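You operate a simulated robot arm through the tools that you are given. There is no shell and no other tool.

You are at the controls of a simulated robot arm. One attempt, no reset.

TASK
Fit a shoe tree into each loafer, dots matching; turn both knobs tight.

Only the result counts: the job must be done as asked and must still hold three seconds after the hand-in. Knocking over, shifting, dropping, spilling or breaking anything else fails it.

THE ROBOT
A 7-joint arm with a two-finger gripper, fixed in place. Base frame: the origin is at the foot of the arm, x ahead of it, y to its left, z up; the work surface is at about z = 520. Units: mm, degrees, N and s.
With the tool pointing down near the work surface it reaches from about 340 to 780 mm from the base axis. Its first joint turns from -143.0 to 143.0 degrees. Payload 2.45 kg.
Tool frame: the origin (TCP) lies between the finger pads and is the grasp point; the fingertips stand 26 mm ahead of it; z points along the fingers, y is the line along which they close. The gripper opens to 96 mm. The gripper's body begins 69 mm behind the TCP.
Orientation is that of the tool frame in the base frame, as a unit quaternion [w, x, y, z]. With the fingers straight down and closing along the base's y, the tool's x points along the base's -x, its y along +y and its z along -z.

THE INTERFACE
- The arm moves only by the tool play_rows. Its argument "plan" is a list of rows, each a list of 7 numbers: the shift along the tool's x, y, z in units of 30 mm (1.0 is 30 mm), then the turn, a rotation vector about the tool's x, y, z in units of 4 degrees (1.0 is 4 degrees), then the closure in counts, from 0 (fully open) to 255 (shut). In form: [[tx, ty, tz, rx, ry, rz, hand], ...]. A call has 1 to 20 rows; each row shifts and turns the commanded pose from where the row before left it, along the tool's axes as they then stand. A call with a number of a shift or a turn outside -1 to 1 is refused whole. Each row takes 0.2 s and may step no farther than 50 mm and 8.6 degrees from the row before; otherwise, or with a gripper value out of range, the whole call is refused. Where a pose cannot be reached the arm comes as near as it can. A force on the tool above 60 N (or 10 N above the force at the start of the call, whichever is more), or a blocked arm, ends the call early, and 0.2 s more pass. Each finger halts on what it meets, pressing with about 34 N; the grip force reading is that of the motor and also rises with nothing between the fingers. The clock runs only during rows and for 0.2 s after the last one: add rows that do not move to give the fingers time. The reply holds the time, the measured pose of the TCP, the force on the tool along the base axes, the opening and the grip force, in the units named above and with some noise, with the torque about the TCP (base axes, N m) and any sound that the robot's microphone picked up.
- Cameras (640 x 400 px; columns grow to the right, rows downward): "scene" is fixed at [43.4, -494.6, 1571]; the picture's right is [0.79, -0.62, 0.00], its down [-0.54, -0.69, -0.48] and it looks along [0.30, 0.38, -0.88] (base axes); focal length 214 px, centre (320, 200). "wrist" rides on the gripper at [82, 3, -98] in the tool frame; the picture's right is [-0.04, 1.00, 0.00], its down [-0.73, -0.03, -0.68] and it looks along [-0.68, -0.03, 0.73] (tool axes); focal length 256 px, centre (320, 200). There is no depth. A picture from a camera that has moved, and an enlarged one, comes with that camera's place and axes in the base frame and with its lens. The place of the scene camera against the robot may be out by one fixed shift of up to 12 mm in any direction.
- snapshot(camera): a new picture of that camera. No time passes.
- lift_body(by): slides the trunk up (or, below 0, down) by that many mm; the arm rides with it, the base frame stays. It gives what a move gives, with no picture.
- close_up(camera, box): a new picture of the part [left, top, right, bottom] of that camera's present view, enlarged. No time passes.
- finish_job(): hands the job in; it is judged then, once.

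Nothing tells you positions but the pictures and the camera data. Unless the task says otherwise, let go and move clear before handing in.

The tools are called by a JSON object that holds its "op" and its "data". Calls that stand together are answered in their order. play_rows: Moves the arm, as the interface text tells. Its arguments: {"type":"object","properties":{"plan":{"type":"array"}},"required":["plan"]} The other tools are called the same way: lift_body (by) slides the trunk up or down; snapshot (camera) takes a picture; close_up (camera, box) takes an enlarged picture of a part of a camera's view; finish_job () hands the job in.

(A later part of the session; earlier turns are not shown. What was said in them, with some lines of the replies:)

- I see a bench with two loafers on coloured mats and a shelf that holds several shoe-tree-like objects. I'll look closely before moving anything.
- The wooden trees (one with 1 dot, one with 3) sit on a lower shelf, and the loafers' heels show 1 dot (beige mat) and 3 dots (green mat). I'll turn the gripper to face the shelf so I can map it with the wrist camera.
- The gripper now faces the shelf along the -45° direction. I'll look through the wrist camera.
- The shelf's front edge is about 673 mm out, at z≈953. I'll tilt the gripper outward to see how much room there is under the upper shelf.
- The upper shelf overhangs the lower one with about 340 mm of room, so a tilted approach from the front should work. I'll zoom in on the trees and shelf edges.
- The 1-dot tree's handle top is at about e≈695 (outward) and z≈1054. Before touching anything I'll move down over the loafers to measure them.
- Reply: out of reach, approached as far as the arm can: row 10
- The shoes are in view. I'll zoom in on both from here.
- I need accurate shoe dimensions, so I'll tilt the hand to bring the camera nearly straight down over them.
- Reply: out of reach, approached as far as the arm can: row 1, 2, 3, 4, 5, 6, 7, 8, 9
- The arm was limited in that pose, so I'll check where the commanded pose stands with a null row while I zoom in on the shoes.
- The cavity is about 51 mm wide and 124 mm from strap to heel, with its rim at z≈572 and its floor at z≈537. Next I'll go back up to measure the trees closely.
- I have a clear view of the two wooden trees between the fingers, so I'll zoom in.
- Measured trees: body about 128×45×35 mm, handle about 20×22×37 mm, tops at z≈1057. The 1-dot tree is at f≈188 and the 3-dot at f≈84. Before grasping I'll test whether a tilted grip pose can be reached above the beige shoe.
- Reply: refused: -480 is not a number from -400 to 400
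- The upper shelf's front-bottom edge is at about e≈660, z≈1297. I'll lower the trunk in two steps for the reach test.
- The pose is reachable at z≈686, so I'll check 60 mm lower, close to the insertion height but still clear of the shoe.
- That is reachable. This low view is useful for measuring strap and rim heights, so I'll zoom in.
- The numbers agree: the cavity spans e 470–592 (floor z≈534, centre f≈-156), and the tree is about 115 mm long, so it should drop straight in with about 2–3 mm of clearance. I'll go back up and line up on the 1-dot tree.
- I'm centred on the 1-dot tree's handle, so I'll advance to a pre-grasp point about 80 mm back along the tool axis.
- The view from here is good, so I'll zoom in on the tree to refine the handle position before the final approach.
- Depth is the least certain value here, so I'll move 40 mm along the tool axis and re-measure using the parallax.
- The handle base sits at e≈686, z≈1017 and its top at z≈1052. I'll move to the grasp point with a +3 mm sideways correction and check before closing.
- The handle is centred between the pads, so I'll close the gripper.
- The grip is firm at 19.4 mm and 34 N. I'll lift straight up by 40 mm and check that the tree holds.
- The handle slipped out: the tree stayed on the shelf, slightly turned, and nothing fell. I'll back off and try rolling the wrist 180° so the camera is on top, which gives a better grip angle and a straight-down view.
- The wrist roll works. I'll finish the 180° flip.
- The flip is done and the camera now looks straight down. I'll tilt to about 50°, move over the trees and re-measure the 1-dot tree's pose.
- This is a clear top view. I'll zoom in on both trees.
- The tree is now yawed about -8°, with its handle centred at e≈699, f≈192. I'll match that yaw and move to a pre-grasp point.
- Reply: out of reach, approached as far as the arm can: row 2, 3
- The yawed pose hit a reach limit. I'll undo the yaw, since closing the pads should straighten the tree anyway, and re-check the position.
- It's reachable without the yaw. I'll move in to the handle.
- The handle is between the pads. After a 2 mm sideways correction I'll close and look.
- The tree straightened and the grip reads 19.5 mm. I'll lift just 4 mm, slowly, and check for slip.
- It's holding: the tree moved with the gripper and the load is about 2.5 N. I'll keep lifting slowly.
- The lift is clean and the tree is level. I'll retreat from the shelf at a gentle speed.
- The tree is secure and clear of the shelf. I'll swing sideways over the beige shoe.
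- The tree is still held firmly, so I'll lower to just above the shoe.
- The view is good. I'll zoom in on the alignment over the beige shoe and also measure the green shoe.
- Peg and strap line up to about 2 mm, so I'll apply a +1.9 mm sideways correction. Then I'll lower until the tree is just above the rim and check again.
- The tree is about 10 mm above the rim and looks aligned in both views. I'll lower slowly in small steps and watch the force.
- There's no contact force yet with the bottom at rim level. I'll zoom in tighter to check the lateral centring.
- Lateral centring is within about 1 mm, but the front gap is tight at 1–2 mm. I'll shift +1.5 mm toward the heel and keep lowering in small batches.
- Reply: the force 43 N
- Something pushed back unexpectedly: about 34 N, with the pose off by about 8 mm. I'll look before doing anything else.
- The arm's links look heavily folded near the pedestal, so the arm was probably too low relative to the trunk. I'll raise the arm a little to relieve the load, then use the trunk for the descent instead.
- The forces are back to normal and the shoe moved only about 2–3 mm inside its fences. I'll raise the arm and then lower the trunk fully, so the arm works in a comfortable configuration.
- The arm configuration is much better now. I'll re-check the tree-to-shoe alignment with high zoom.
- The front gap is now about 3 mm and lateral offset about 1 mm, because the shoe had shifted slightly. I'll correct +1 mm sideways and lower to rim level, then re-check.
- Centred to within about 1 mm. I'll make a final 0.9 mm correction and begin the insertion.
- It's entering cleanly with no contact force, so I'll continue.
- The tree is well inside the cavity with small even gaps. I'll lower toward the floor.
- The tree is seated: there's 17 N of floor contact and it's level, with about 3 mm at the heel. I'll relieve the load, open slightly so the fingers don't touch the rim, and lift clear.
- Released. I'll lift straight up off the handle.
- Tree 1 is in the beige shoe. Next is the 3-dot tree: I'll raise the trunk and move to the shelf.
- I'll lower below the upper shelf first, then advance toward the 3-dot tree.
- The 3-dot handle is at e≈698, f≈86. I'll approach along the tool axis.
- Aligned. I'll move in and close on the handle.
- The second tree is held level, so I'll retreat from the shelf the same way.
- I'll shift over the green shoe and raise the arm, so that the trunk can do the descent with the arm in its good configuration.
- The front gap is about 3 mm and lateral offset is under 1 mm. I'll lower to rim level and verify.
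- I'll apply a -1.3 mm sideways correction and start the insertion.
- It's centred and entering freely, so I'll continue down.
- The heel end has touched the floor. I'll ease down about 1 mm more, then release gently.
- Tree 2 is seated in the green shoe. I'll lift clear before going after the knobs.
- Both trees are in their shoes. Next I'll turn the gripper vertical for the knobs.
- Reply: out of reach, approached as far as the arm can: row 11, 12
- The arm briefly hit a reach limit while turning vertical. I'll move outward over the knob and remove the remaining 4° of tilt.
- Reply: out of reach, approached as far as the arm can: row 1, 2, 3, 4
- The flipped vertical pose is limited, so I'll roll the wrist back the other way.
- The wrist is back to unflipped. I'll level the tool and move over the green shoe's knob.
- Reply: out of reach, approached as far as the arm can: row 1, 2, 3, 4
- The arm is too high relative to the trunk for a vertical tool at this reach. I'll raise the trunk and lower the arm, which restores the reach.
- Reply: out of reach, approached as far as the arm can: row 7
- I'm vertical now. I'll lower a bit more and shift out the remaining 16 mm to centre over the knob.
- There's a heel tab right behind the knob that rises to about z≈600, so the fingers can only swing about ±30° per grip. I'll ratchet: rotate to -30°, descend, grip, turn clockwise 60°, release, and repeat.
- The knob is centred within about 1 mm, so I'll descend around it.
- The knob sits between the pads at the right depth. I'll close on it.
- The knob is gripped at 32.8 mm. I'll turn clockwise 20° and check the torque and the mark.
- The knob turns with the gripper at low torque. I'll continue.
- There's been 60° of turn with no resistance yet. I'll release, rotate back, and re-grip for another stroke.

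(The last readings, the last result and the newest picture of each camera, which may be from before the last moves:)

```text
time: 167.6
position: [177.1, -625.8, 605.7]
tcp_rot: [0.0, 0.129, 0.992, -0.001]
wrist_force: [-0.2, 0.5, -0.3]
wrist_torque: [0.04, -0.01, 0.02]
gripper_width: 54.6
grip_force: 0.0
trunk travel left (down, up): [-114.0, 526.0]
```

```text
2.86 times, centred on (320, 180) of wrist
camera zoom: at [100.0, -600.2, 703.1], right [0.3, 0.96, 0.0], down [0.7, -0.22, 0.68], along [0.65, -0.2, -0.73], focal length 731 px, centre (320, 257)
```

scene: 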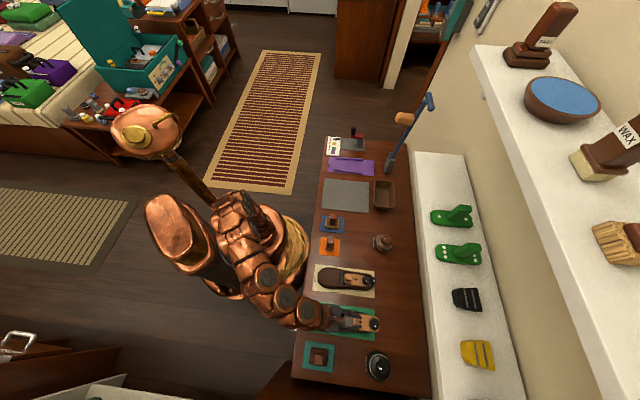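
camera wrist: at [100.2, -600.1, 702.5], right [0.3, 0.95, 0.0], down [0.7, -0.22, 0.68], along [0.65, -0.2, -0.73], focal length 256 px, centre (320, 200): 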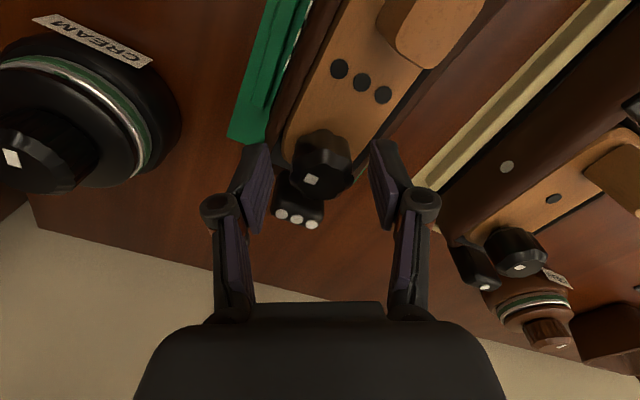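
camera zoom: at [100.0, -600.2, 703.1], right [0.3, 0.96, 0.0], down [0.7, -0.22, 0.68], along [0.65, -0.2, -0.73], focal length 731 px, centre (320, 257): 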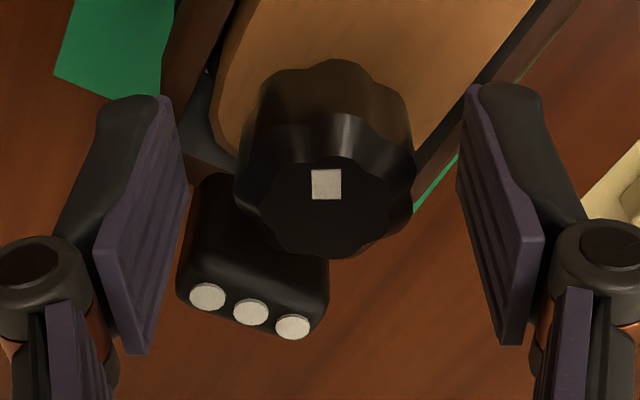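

The mark confirms 60° clockwise. Second stroke: grip and turn again.

{"op": "play_rows", "data": {"plan": [[0, 0, 0, 0, 0, 0, 160], [0, 0, 0, 0, 0, 0, 255], [0, 0, 0, 0, 0, 0, 255], [0, 0, 0, 0, 0, 0, 255], [0, 0, 0, 0, 0, 1, 255], [0, 0, 0, 0, 0, 1, 255], [0, 0, 0, 0, 0, 1, 255], [0, 0, 0, 0, 0, 1, 255], [0, 0, 0, 0, 0, 1, 255], [0, 0, 0, 0, 0, 1, 255], [0, 0, 0, 0, 0, 1, 255], [0, 0, 0, 0, 0, 1, 255], [0, 0, 0, 0, 0, 1, 255], [0, 0, 0, 0, 0, 1, 255], [0, 0, 0, 0, 0, 1, 255], [0, 0, 0, 0, 0, 1, 255], [0, 0, 0, 0, 0, 1, 255], [0, 0, 0, 0, 0, 1, 255], [0, 0, 0, 0, 0, 1, 255]]}}

{"op": "close_up", "data": {"camera": "wrist", "box": [240, 110, 400, 250]}}

```text
time: 171.6
position: [179.0, -624.9, 607.2]
tcp_rot: [0.001, 0.609, 0.793, -0.001]
wrist_force: [-1.9, -1.6, -0.3]
wrist_torque: [0.06, 0.15, 0.41]
gripper_width: 32.3
grip_force: 33.6
trunk travel left (down, up): [-114.0, 526.0]
```

```text
2.86 times, centred on (320, 180) of wrist
camera zoom: at [161.1, -544.5, 703.8], right [0.98, 0.22, 0.0], down [0.16, -0.72, 0.68], along [0.15, -0.66, -0.73], focal length 731 px, centre (320, 257)
```

zoom: 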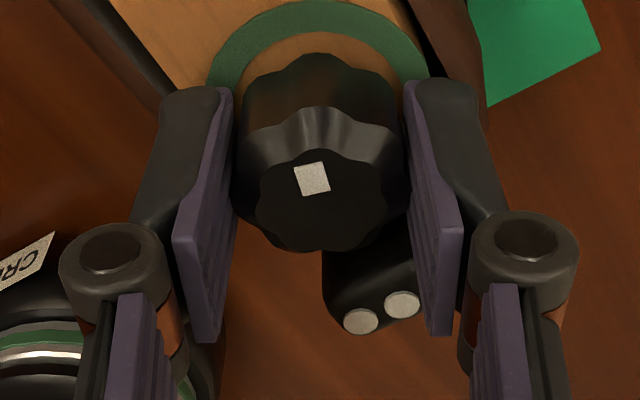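

A green ring appeared around the knob and torque rose to 0.41 N·m, so this knob is tight. I'll release and check that it stays.

{"op": "play_rows", "data": {"plan": [[0, 0, 0, 0, 0, 0, 255], [0, 0, 0, 0, 0, 0, 220], [0, 0, 0, 0, 0, 0, 180], [0, 0, 0, 0, 0, 0, 140], [0, 0, 0, 0, 0, 0, 110], [0, 0, 0, 0, 0, 0, 110]]}}

{"op": "close_up", "data": {"camera": "wrist", "box": [240, 110, 400, 250]}}

```text
time: 173.0
position: [178.7, -624.9, 606.6]
tcp_rot: [0.001, 0.609, 0.793, 0.001]
wrist_force: [0.7, 0.1, -0.1]
wrist_torque: [0.01, 0.02, 0.02]
gripper_width: 54.7
grip_force: 0.0
trunk travel left (down, up): [-114.0, 526.0]
```

```text
2.86 times, centred on (320, 180) of wrist
camera zoom: at [161.0, -544.4, 704.0], right [0.98, 0.22, 0.0], down [0.16, -0.71, 0.68], along [0.15, -0.66, -0.73], focal length 731 px, centre (320, 257)
```

zoom: 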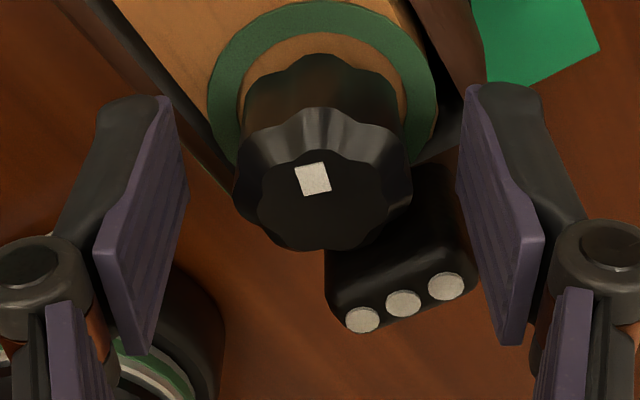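

The ring stays green. I'll lift clear and move to the beige shoe's knob.

{"op": "play_rows", "data": {"plan": [[0, 0, -0.1, 0, 0, 0, 110], [0, 0, -0.3, 0, 0, 0, 110], [0, 0, -0.5, 0, 0, 0, 110], [0, 0, -0.6, 0, 0, 0, 110], [0, 0, 0, 0, 0, -1, 110], [0, 0, 0, 0, 0, -1, 110], [0, 0, 0, 0, 0, -1, 110], [0, 0, 0, 0, 0, -1, 110], [0, 0, 0, 0, 0, -1, 110], [0, 0, 0, 0, 0, -1, 110], [0, 0, 0, 0, 0, -1, 110], [0, 0, 0, 0, 0, -0.5, 110], [0.05, 0.893, 0, 0, 0, 0, 110], [0, 0.893, 0, 0, 0, 0, 110], [0, 0.893, 0, 0, 0, 0, 110], [0, 0.893, 0, 0, 0, 0, 110], [0, 0.893, 0, 0, 0, 0, 110], [0, 0.893, 0, 0, 0, 0, 110], [0, 0, 0, 0, 0, 0, 110]]}}

{"op": "snapshot", "data": {"camera": "wrist"}}

{"op": "close_up", "data": {"camera": "wrist", "box": [240, 80, 400, 220]}}

{"op": "snapshot", "data": {"camera": "scene"}}

```text
time: 177.0
position: [292.6, -509.4, 651.3]
tcp_rot: [0.001, 0.384, 0.923, 0.0]
wrist_force: [0.3, 0.5, 0.3]
wrist_torque: [0.07, -0.02, 0.02]
gripper_width: 54.8
grip_force: 0.1
trunk travel left (down, up): [-114.0, 526.0]
```

```text
taken
camera wrist: at [236.9, -448.3, 748.6], right [0.73, 0.68, 0.0], down [0.5, -0.54, 0.68], along [0.46, -0.5, -0.73], focal length 256 px, centre (320, 200)
```

wrist: 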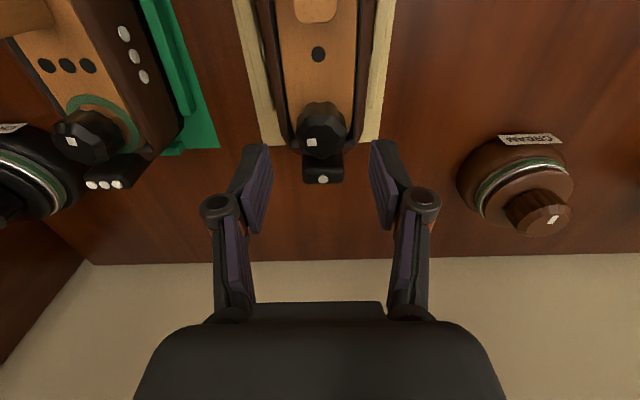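

```text
2.86 times, centred on (320, 150) of wrist
camera zoom: at [236.9, -448.3, 748.6], right [0.73, 0.68, 0.0], down [0.5, -0.54, 0.68], along [0.46, -0.5, -0.73], focal length 731 px, centre (320, 343)
```

zoom: 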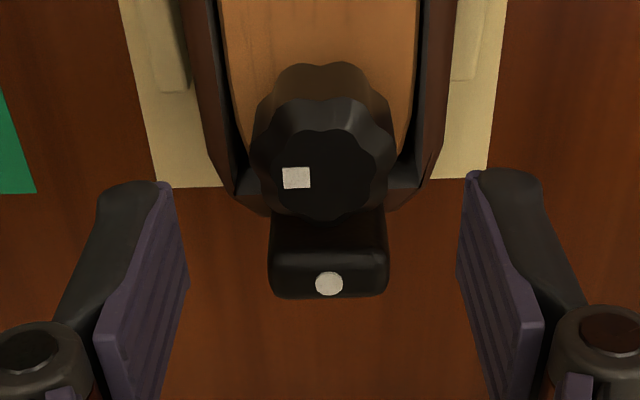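

```text
taken
```

scene: 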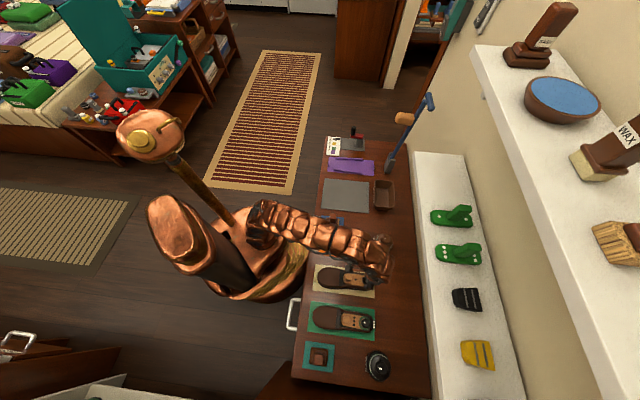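

I'm nearly centred on the beige knob. I'll make a small correction, rotate to -30° and descend.

{"op": "play_rows", "data": {"plan": [[-0.04, 0.02, 0, 0, 0, 0, 110], [0, 0, 0, 0, 0, -1, 110], [0, 0, 0, 0, 0, -1, 110], [0, 0, 0, 0, 0, -1, 110], [0, 0, 0, 0, 0, -1, 110], [0, 0, 0, 0, 0, -1, 110], [0, 0, 0, 0, 0, -1, 110], [0, 0, 0, 0, 0, -1, 110], [0, 0, 0, 0, 0, -0.5, 110], [0, 0, 0.3, 0, 0, 0, 110], [0, 0, 0.3, 0, 0, 0, 110], [0, 0, 0, 0, 0, 0, 110]]}}

{"op": "close_up", "data": {"camera": "wrist", "box": [240, 100, 400, 240]}}

```text
time: 179.6
position: [293.0, -509.2, 632.0]
tcp_rot: [0.001, 0.131, 0.991, -0.001]
wrist_force: [-0.4, -0.4, -0.5]
wrist_torque: [-0.01, 0.0, 0.01]
gripper_width: 54.6
grip_force: 0.0
trunk travel left (down, up): [-114.0, 526.0]
```

```text
2.86 times, centred on (320, 170) of wrist
camera zoom: at [214.3, -484.7, 730.0], right [0.3, 0.95, 0.0], down [0.7, -0.22, 0.68], along [0.65, -0.2, -0.73], focal length 731 px, centre (320, 286)
```

zoom: 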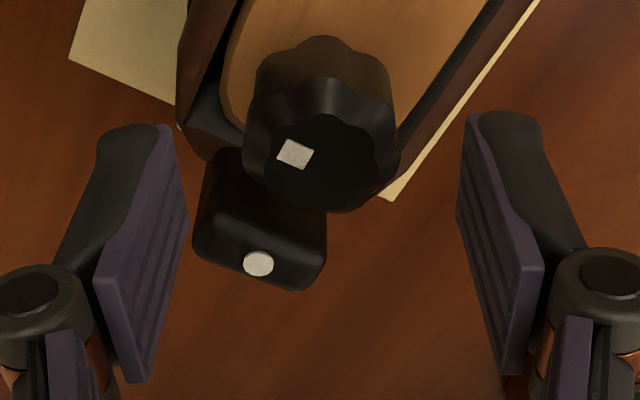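

{"op": "play_rows", "data": {"plan": [[-0.04, 0, 0.3, 0, 0, 0, 110], [0, 0, 0.3, 0, 0, 0, 110], [0, 0, 0.27, 0, 0, 0, 110], [0, 0, 0, 0, 0, 0, 110]]}}

{"op": "close_up", "data": {"camera": "wrist", "box": [240, 110, 400, 250]}}

```text
time: 180.6
position: [294.1, -511.0, 607.6]
tcp_rot: [0.001, 0.131, 0.991, 0.0]
wrist_force: [-0.3, 0.7, -0.3]
wrist_torque: [0.01, 0.0, 0.01]
gripper_width: 54.7
grip_force: 0.0
trunk travel left (down, up): [-114.0, 526.0]
```

```text
2.86 times, centred on (320, 180) of wrist
camera zoom: at [215.7, -485.1, 704.3], right [0.3, 0.95, 0.0], down [0.7, -0.22, 0.68], along [0.65, -0.2, -0.73], focal length 731 px, centre (320, 257)
```

zoom: 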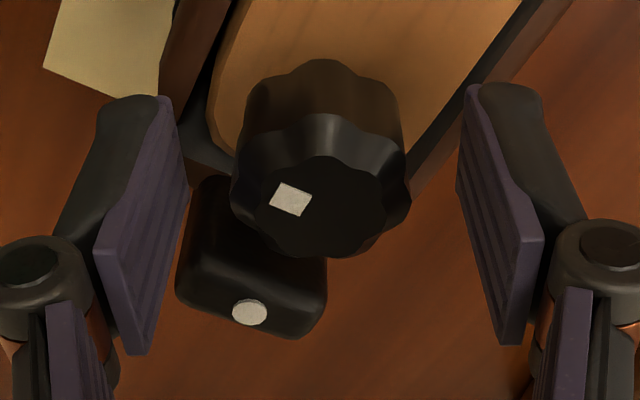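

It's well centred, just like the first knob. I'll grip and turn clockwise 60°.

{"op": "play_rows", "data": {"plan": [[0, 0, 0, 0, 0, 0, 160], [0, 0, 0, 0, 0, 0, 255], [0, 0, 0, 0, 0, 0, 255], [0, 0, 0, 0, 0, 0, 255], [0, 0, 0, 0, 0, 1, 255], [0, 0, 0, 0, 0, 1, 255], [0, 0, 0, 0, 0, 1, 255], [0, 0, 0, 0, 0, 1, 255], [0, 0, 0, 0, 0, 1, 255], [0, 0, 0, 0, 0, 1, 255], [0, 0, 0, 0, 0, 1, 255], [0, 0, 0, 0, 0, 1, 255], [0, 0, 0, 0, 0, 1, 255], [0, 0, 0, 0, 0, 1, 255], [0, 0, 0, 0, 0, 1, 255], [0, 0, 0, 0, 0, 1, 255], [0, 0, 0, 0, 0, 1, 255], [0, 0, 0, 0, 0, 1, 255], [0, 0, 0, 0, 0, 1, 255]]}}

{"op": "close_up", "data": {"camera": "wrist", "box": [240, 110, 400, 250]}}

```text
time: 184.6
position: [293.9, -511.4, 607.7]
tcp_rot: [0.002, 0.609, 0.793, 0.0]
wrist_force: [-0.8, 1.0, 0.6]
wrist_torque: [-0.04, 0.01, 0.03]
gripper_width: 32.8
grip_force: 34.4
trunk travel left (down, up): [-114.0, 526.0]
```

```text
2.86 times, centred on (320, 180) of wrist
camera zoom: at [275.6, -430.8, 704.3], right [0.98, 0.22, 0.0], down [0.16, -0.72, 0.68], along [0.15, -0.66, -0.73], focal length 731 px, centre (320, 257)
```

zoom: 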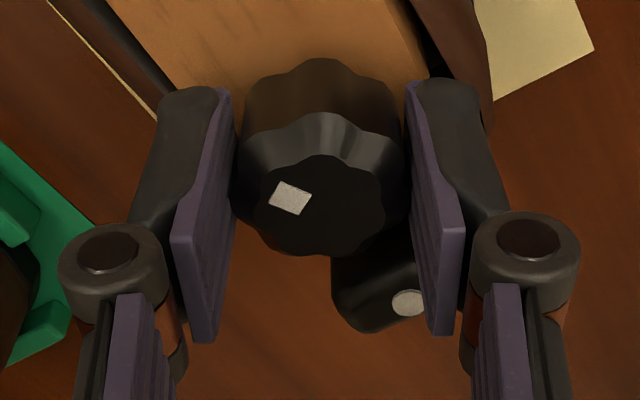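

It turned 60° freely, as with the first knob. I'll release, rotate back and do the second stroke.

{"op": "play_rows", "data": {"plan": [[0, 0, 0, 0, 0, 0, 190], [0, 0, 0, 0, 0, 0, 150], [0, 0, 0, 0, 0, 0, 110], [0, 0, 0, 0, 0, -1, 110], [0, 0, 0, 0, 0, -1, 110], [0, 0, 0, 0, 0, -1, 110], [0, 0, 0, 0, 0, -1, 110], [0, 0, 0, 0, 0, -1, 110], [0, 0, 0, 0, 0, -1, 110], [0, 0, 0, 0, 0, -1, 110], [0, 0, 0, 0, 0, -1, 110], [0, 0, 0, 0, 0, -1, 110], [0, 0, 0, 0, 0, -1, 110], [0, 0, 0, 0, 0, -1, 110], [0, 0, 0, 0, 0, -1, 110], [0, 0, 0, 0, 0, -1, 110], [0, 0, 0, 0, 0, -1, 110], [0, 0, 0, 0, 0, -1, 110]]}}

{"op": "play_rows", "data": {"plan": [[0, 0, 0, 0, 0, 0, 160], [0, 0, 0, 0, 0, 0, 255], [0, 0, 0, 0, 0, 0, 255], [0, 0, 0, 0, 0, 0, 255], [0, 0, 0, 0, 0, 1, 255], [0, 0, 0, 0, 0, 1, 255], [0, 0, 0, 0, 0, 1, 255], [0, 0, 0, 0, 0, 1, 255], [0, 0, 0, 0, 0, 1, 255], [0, 0, 0, 0, 0, 1, 255], [0, 0, 0, 0, 0, 1, 255], [0, 0, 0, 0, 0, 1, 255], [0, 0, 0, 0, 0, 1, 255], [0, 0, 0, 0, 0, 1, 255], [0, 0, 0, 0, 0, 1, 255], [0, 0, 0, 0, 0, 1, 255]]}}

{"op": "close_up", "data": {"camera": "wrist", "box": [240, 110, 400, 250]}}

```text
time: 188.4
position: [293.6, -510.7, 607.0]
tcp_rot: [0.001, 0.13, 0.991, -0.002]
wrist_force: [0.3, -0.8, 1.0]
wrist_torque: [0.06, -0.01, -0.04]
gripper_width: 54.8
grip_force: 0.1
trunk travel left (down, up): [-114.0, 526.0]
```

```text
time: 191.8
position: [294.6, -509.9, 606.6]
tcp_rot: [0.0, 0.523, 0.852, 0.001]
wrist_force: [-1.6, -3.1, -0.6]
wrist_torque: [-0.22, 0.06, 0.39]
gripper_width: 32.9
grip_force: 34.5
trunk travel left (down, up): [-114.0, 526.0]
```

```text
2.86 times, centred on (320, 180) of wrist
camera zoom: at [259.4, -435.6, 704.0], right [0.91, 0.42, 0.0], down [0.3, -0.67, 0.68], along [0.28, -0.62, -0.73], focal length 731 px, centre (320, 257)
```

zoom: 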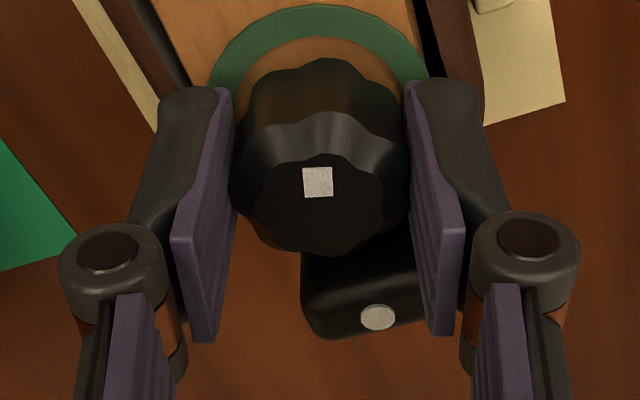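

The green ring appeared here too, at 0.39 N·m. I'll add a small final nudge, then release and check.

{"op": "play_rows", "data": {"plan": [[0, 0, 0, 0, 0, 1, 255], [0, 0, 0, 0, 0, 0, 255], [0, 0, 0, 0, 0, 0, 220], [0, 0, 0, 0, 0, 0, 180], [0, 0, 0, 0, 0, 0, 140], [0, 0, 0, 0, 0, 0, 110], [0, 0, 0, 0, 0, 0, 110]]}}

{"op": "close_up", "data": {"camera": "wrist", "box": [240, 110, 400, 250]}}

```text
time: 193.4
position: [294.0, -510.2, 607.2]
tcp_rot: [0.001, 0.552, 0.834, 0.0]
wrist_force: [0.5, 0.5, -0.4]
wrist_torque: [0.03, 0.0, 0.01]
gripper_width: 54.7
grip_force: 0.1
trunk travel left (down, up): [-114.0, 526.0]
```

```text
2.86 times, centred on (320, 180) of wrist
camera zoom: at [265.0, -433.3, 703.9], right [0.94, 0.35, 0.0], down [0.26, -0.69, 0.68], along [0.24, -0.64, -0.73], focal length 731 px, centre (320, 257)
```

zoom: 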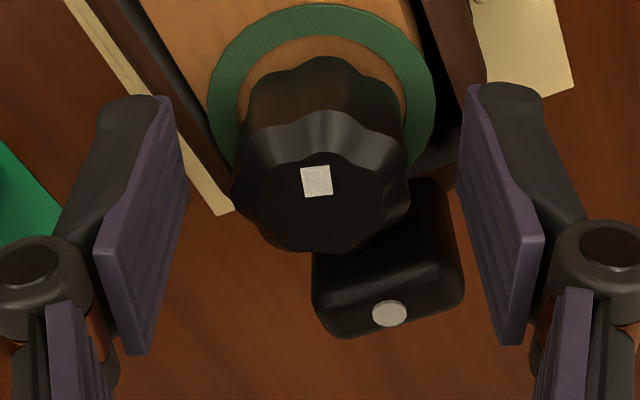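

Both knobs are tight. I'll lift straight up and move clear, then inspect everything.

{"op": "play_rows", "data": {"plan": [[0, 0, -0.1, 0, 0, 0, 110], [0, 0, -0.3, 0, 0, 0, 110], [0, 0, -0.5, 0, 0, 0, 110], [0, 0, -0.6, 0, 0, 0, 110], [0, 0, 0, 0, 0, -1, 110], [0, 0, 0, 0, 0, -1, 110], [0, 0, 0, 0, 0, -1, 110], [0, 0, 0, 0, 0, -1, 110], [0, 0, 0, 0, 0, -1, 110], [0, 0, 0, 0, 0, -0.8, 110]]}}

{"op": "lift_body", "data": {"by": 250}}

{"op": "snapshot", "data": {"camera": "wrist"}}

{"op": "snapshot", "data": {"camera": "scene"}}

```text
time: 195.6
position: [293.9, -510.8, 652.4]
tcp_rot: [0.002, 0.374, 0.928, -0.001]
wrist_force: [-1.1, 0.7, 0.0]
wrist_torque: [0.0, -0.02, 0.03]
gripper_width: 54.5
grip_force: 0.0
trunk travel left (down, up): [-114.0, 526.0]
```

```text
time: 198.2
position: [294.5, -509.5, 902.1]
tcp_rot: [0.003, 0.373, 0.928, 0.0]
wrist_force: [-0.4, -0.5, 0.4]
wrist_torque: [0.01, 0.02, 0.0]
gripper_width: 54.4
grip_force: 0.0
trunk travel left (down, up): [-364.0, 276.0]
```

```text
taken
camera wrist: at [236.6, -450.7, 999.2], right [0.72, 0.69, 0.0], down [0.51, -0.53, 0.68], along [0.47, -0.49, -0.73], focal length 256 px, centre (320, 200)
```

wrist: 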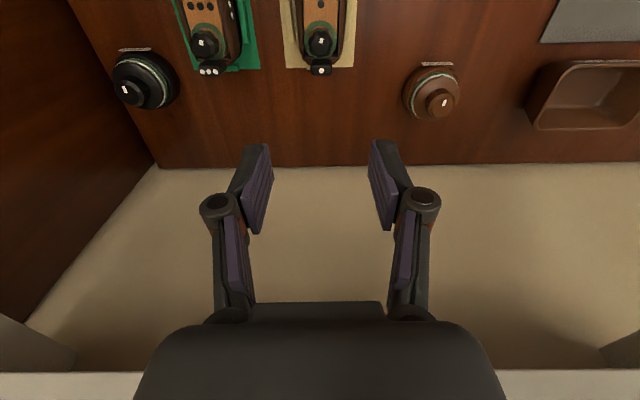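

```text
taken
```

scene: 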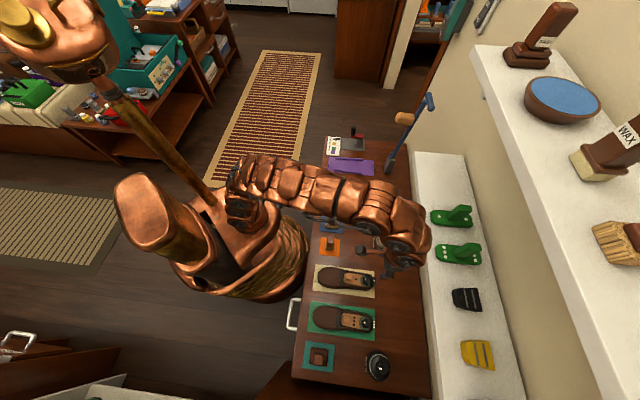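

The wrist bulges outward near the lower shelf, so I'll pull back toward the robot before anything else.

{"op": "play_rows", "data": {"plan": [[0.7, 0, 0, 0, 0, 0, 110], [0.7, 0, 0, 0, 0, 0, 110], [0.7, 0, 0, 0, 0, 0, 110], [0.7, 0, 0, 0, 0, 0, 110], [0.7, 0, 0, 0, 0, 0, 110], [0.7, 0, 0, 0, 0, 0, 110], [0.7, 0, 0, 0, 0, 0, 110]]}}

{"op": "snapshot", "data": {"camera": "wrist"}}

{"op": "snapshot", "data": {"camera": "scene"}}

{"op": "close_up", "data": {"camera": "scene", "box": [300, 255, 400, 345]}}

{"op": "close_up", "data": {"camera": "scene", "box": [400, 130, 520, 390]}}

```text
time: 199.8
position: [187.9, -409.4, 901.5]
tcp_rot: [0.002, 0.373, 0.928, -0.001]
wrist_force: [-0.9, 0.4, -0.8]
wrist_torque: [0.03, 0.0, -0.05]
gripper_width: 54.6
grip_force: 0.0
trunk travel left (down, up): [-364.0, 276.0]
```

```text
taken
camera wrist: at [131.2, -349.2, 999.1], right [0.72, 0.69, 0.0], down [0.51, -0.53, 0.68], along [0.47, -0.49, -0.73], focal length 256 px, centre (320, 200)
```

wrist: 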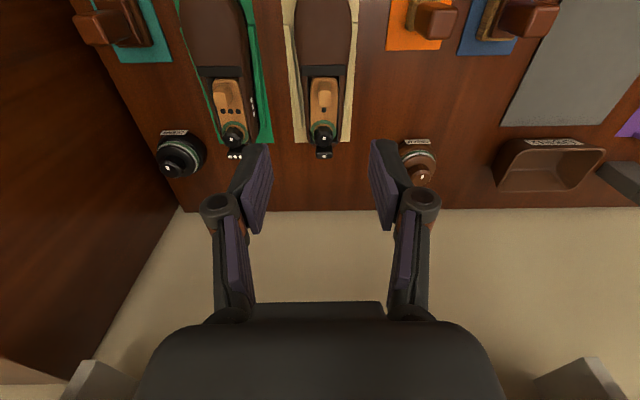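

```text
taken
```

scene: 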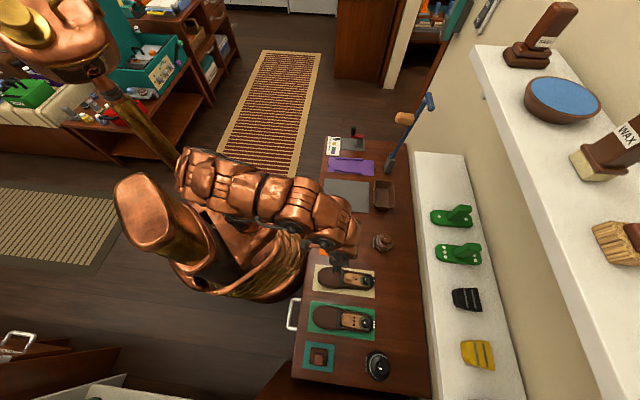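

```text
4.44 times, centred on (350, 300) of scene
camera zoom: at [43.4, -494.6, 1571.0], right [0.79, -0.62, 0.0], down [-0.54, -0.69, -0.48], along [0.3, 0.38, -0.88], focal length 953 px, centre (187, -244)
```

zoom: 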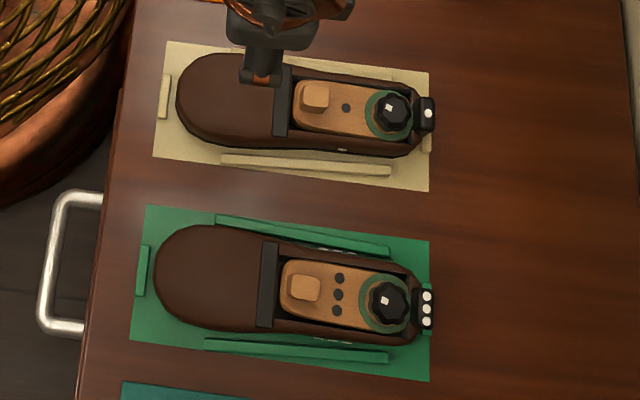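

```text
1.54 times, centred on (460, 260) of scene
camera zoom: at [43.4, -494.6, 1571.0], right [0.79, -0.62, 0.0], down [-0.54, -0.69, -0.48], along [0.3, 0.38, -0.88], focal length 330 px, centre (105, 108)
```

zoom: 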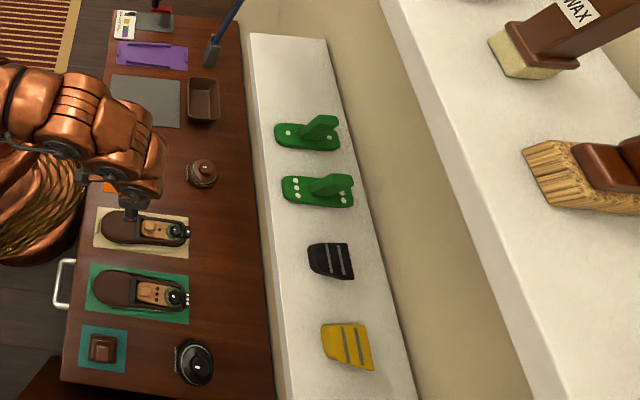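

Everything looks in place. I'll take a last detailed look at both shoes before handing in.

{"op": "close_up", "data": {"camera": "scene", "box": [312, 258, 392, 303]}}

{"op": "close_up", "data": {"camera": "scene", "box": [302, 298, 392, 348]}}

{"op": "close_up", "data": {"camera": "wrist", "box": [180, 0, 380, 170]}}

{"op": "close_up", "data": {"camera": "scene", "box": [300, 130, 420, 260]}}

```text
8.00 times, centred on (352, 280) of scene
camera zoom: at [43.4, -494.6, 1571.0], right [0.79, -0.62, 0.0], down [-0.54, -0.69, -0.48], along [0.3, 0.38, -0.88], focal length 1716 px, centre (64, -444)
```

zoom: 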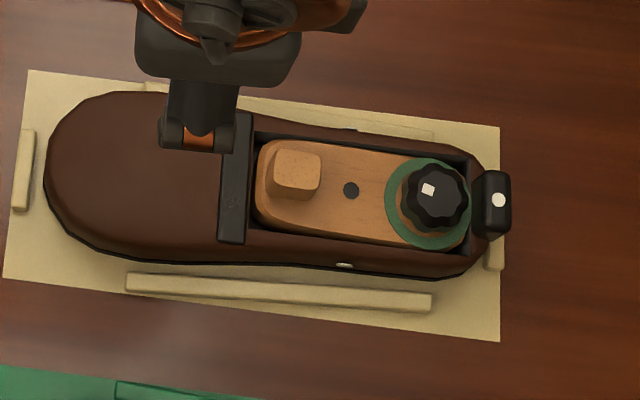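

```text
7.11 times, centred on (347, 323) of scene
camera zoom: at [43.4, -494.6, 1571.0], right [0.79, -0.62, 0.0], down [-0.54, -0.69, -0.48], along [0.3, 0.38, -0.88], focal length 1525 px, centre (128, -675)
```

zoom: 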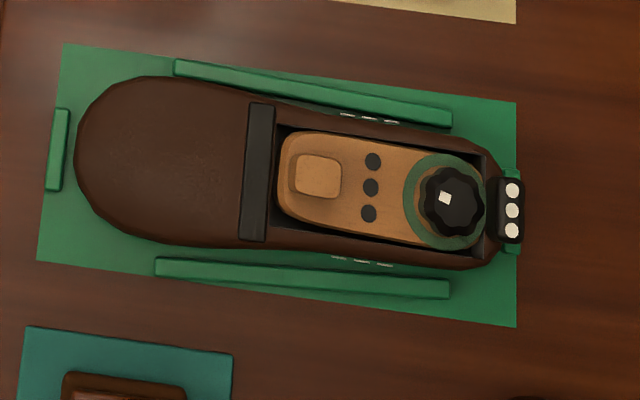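

```text
2.35 times, centred on (280, 85) of wrist
camera zoom: at [131.2, -349.2, 999.1], right [0.72, 0.69, 0.0], down [0.51, -0.53, 0.68], along [0.47, -0.49, -0.73], focal length 602 px, centre (414, 471)
```

zoom: 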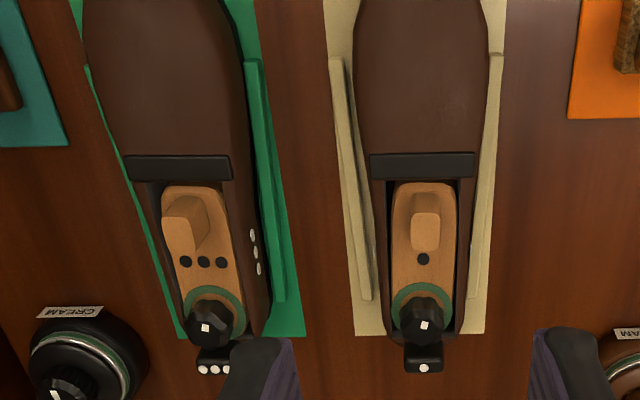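

```text
3.08 times, centred on (360, 195) of scene
camera zoom: at [43.4, -494.6, 1571.0], right [0.79, -0.62, 0.0], down [-0.54, -0.69, -0.48], along [0.3, 0.38, -0.88], focal length 660 px, centre (197, 215)
```

zoom: 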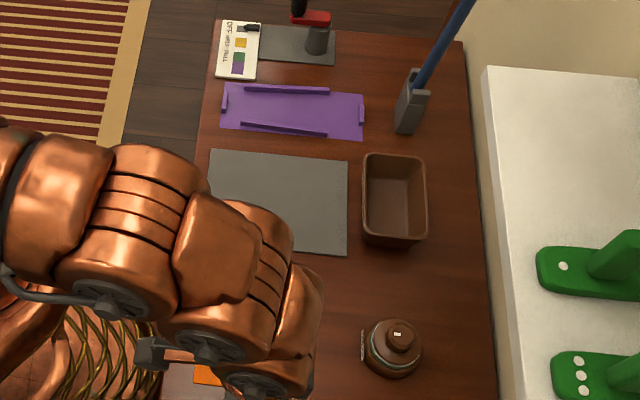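

The 1-dot tree is in the 1-dot loafer and the 3-dot tree is in the 3-dot loafer. Both tight-indicator rings are still green, the gripper is clear, and nothing else looks disturbed, so I'm handing in the job.

{"op": "finish_job", "data": {}}

```text
The job is handed in.
```

I fitted both shoe trees with dots matching and turned both knobs tight, then handed the job in. I don't have the verdict yet.

- **Trees:** the 1-dot tree is in the 1-dot loafer on the beige mat, and the 3-dot tree is in the 3-dot loafer on the green mat. Both are seated on the cavity floor.
- **Knobs:** each turned a little over 100° clockwise until it resisted at about 0.4 N·m. A green ring then appeared around each knob and was still there after I let go.
- **First try at the 1-dot tree:** the handle slipped out of the gripper on the shelf. The tree stayed on the shelf, slightly turned, and nothing fell.
- **Beige loafer moved:** during the first insertion the arm jammed and pushed against it, so it now sits about 2–3 mm from where it started, still inside the fences on its mat. I left it there.

In the final pictures, nothing else on the bench or shelves looked moved or knocked over, and the gripper was about 300 mm above the loafers.
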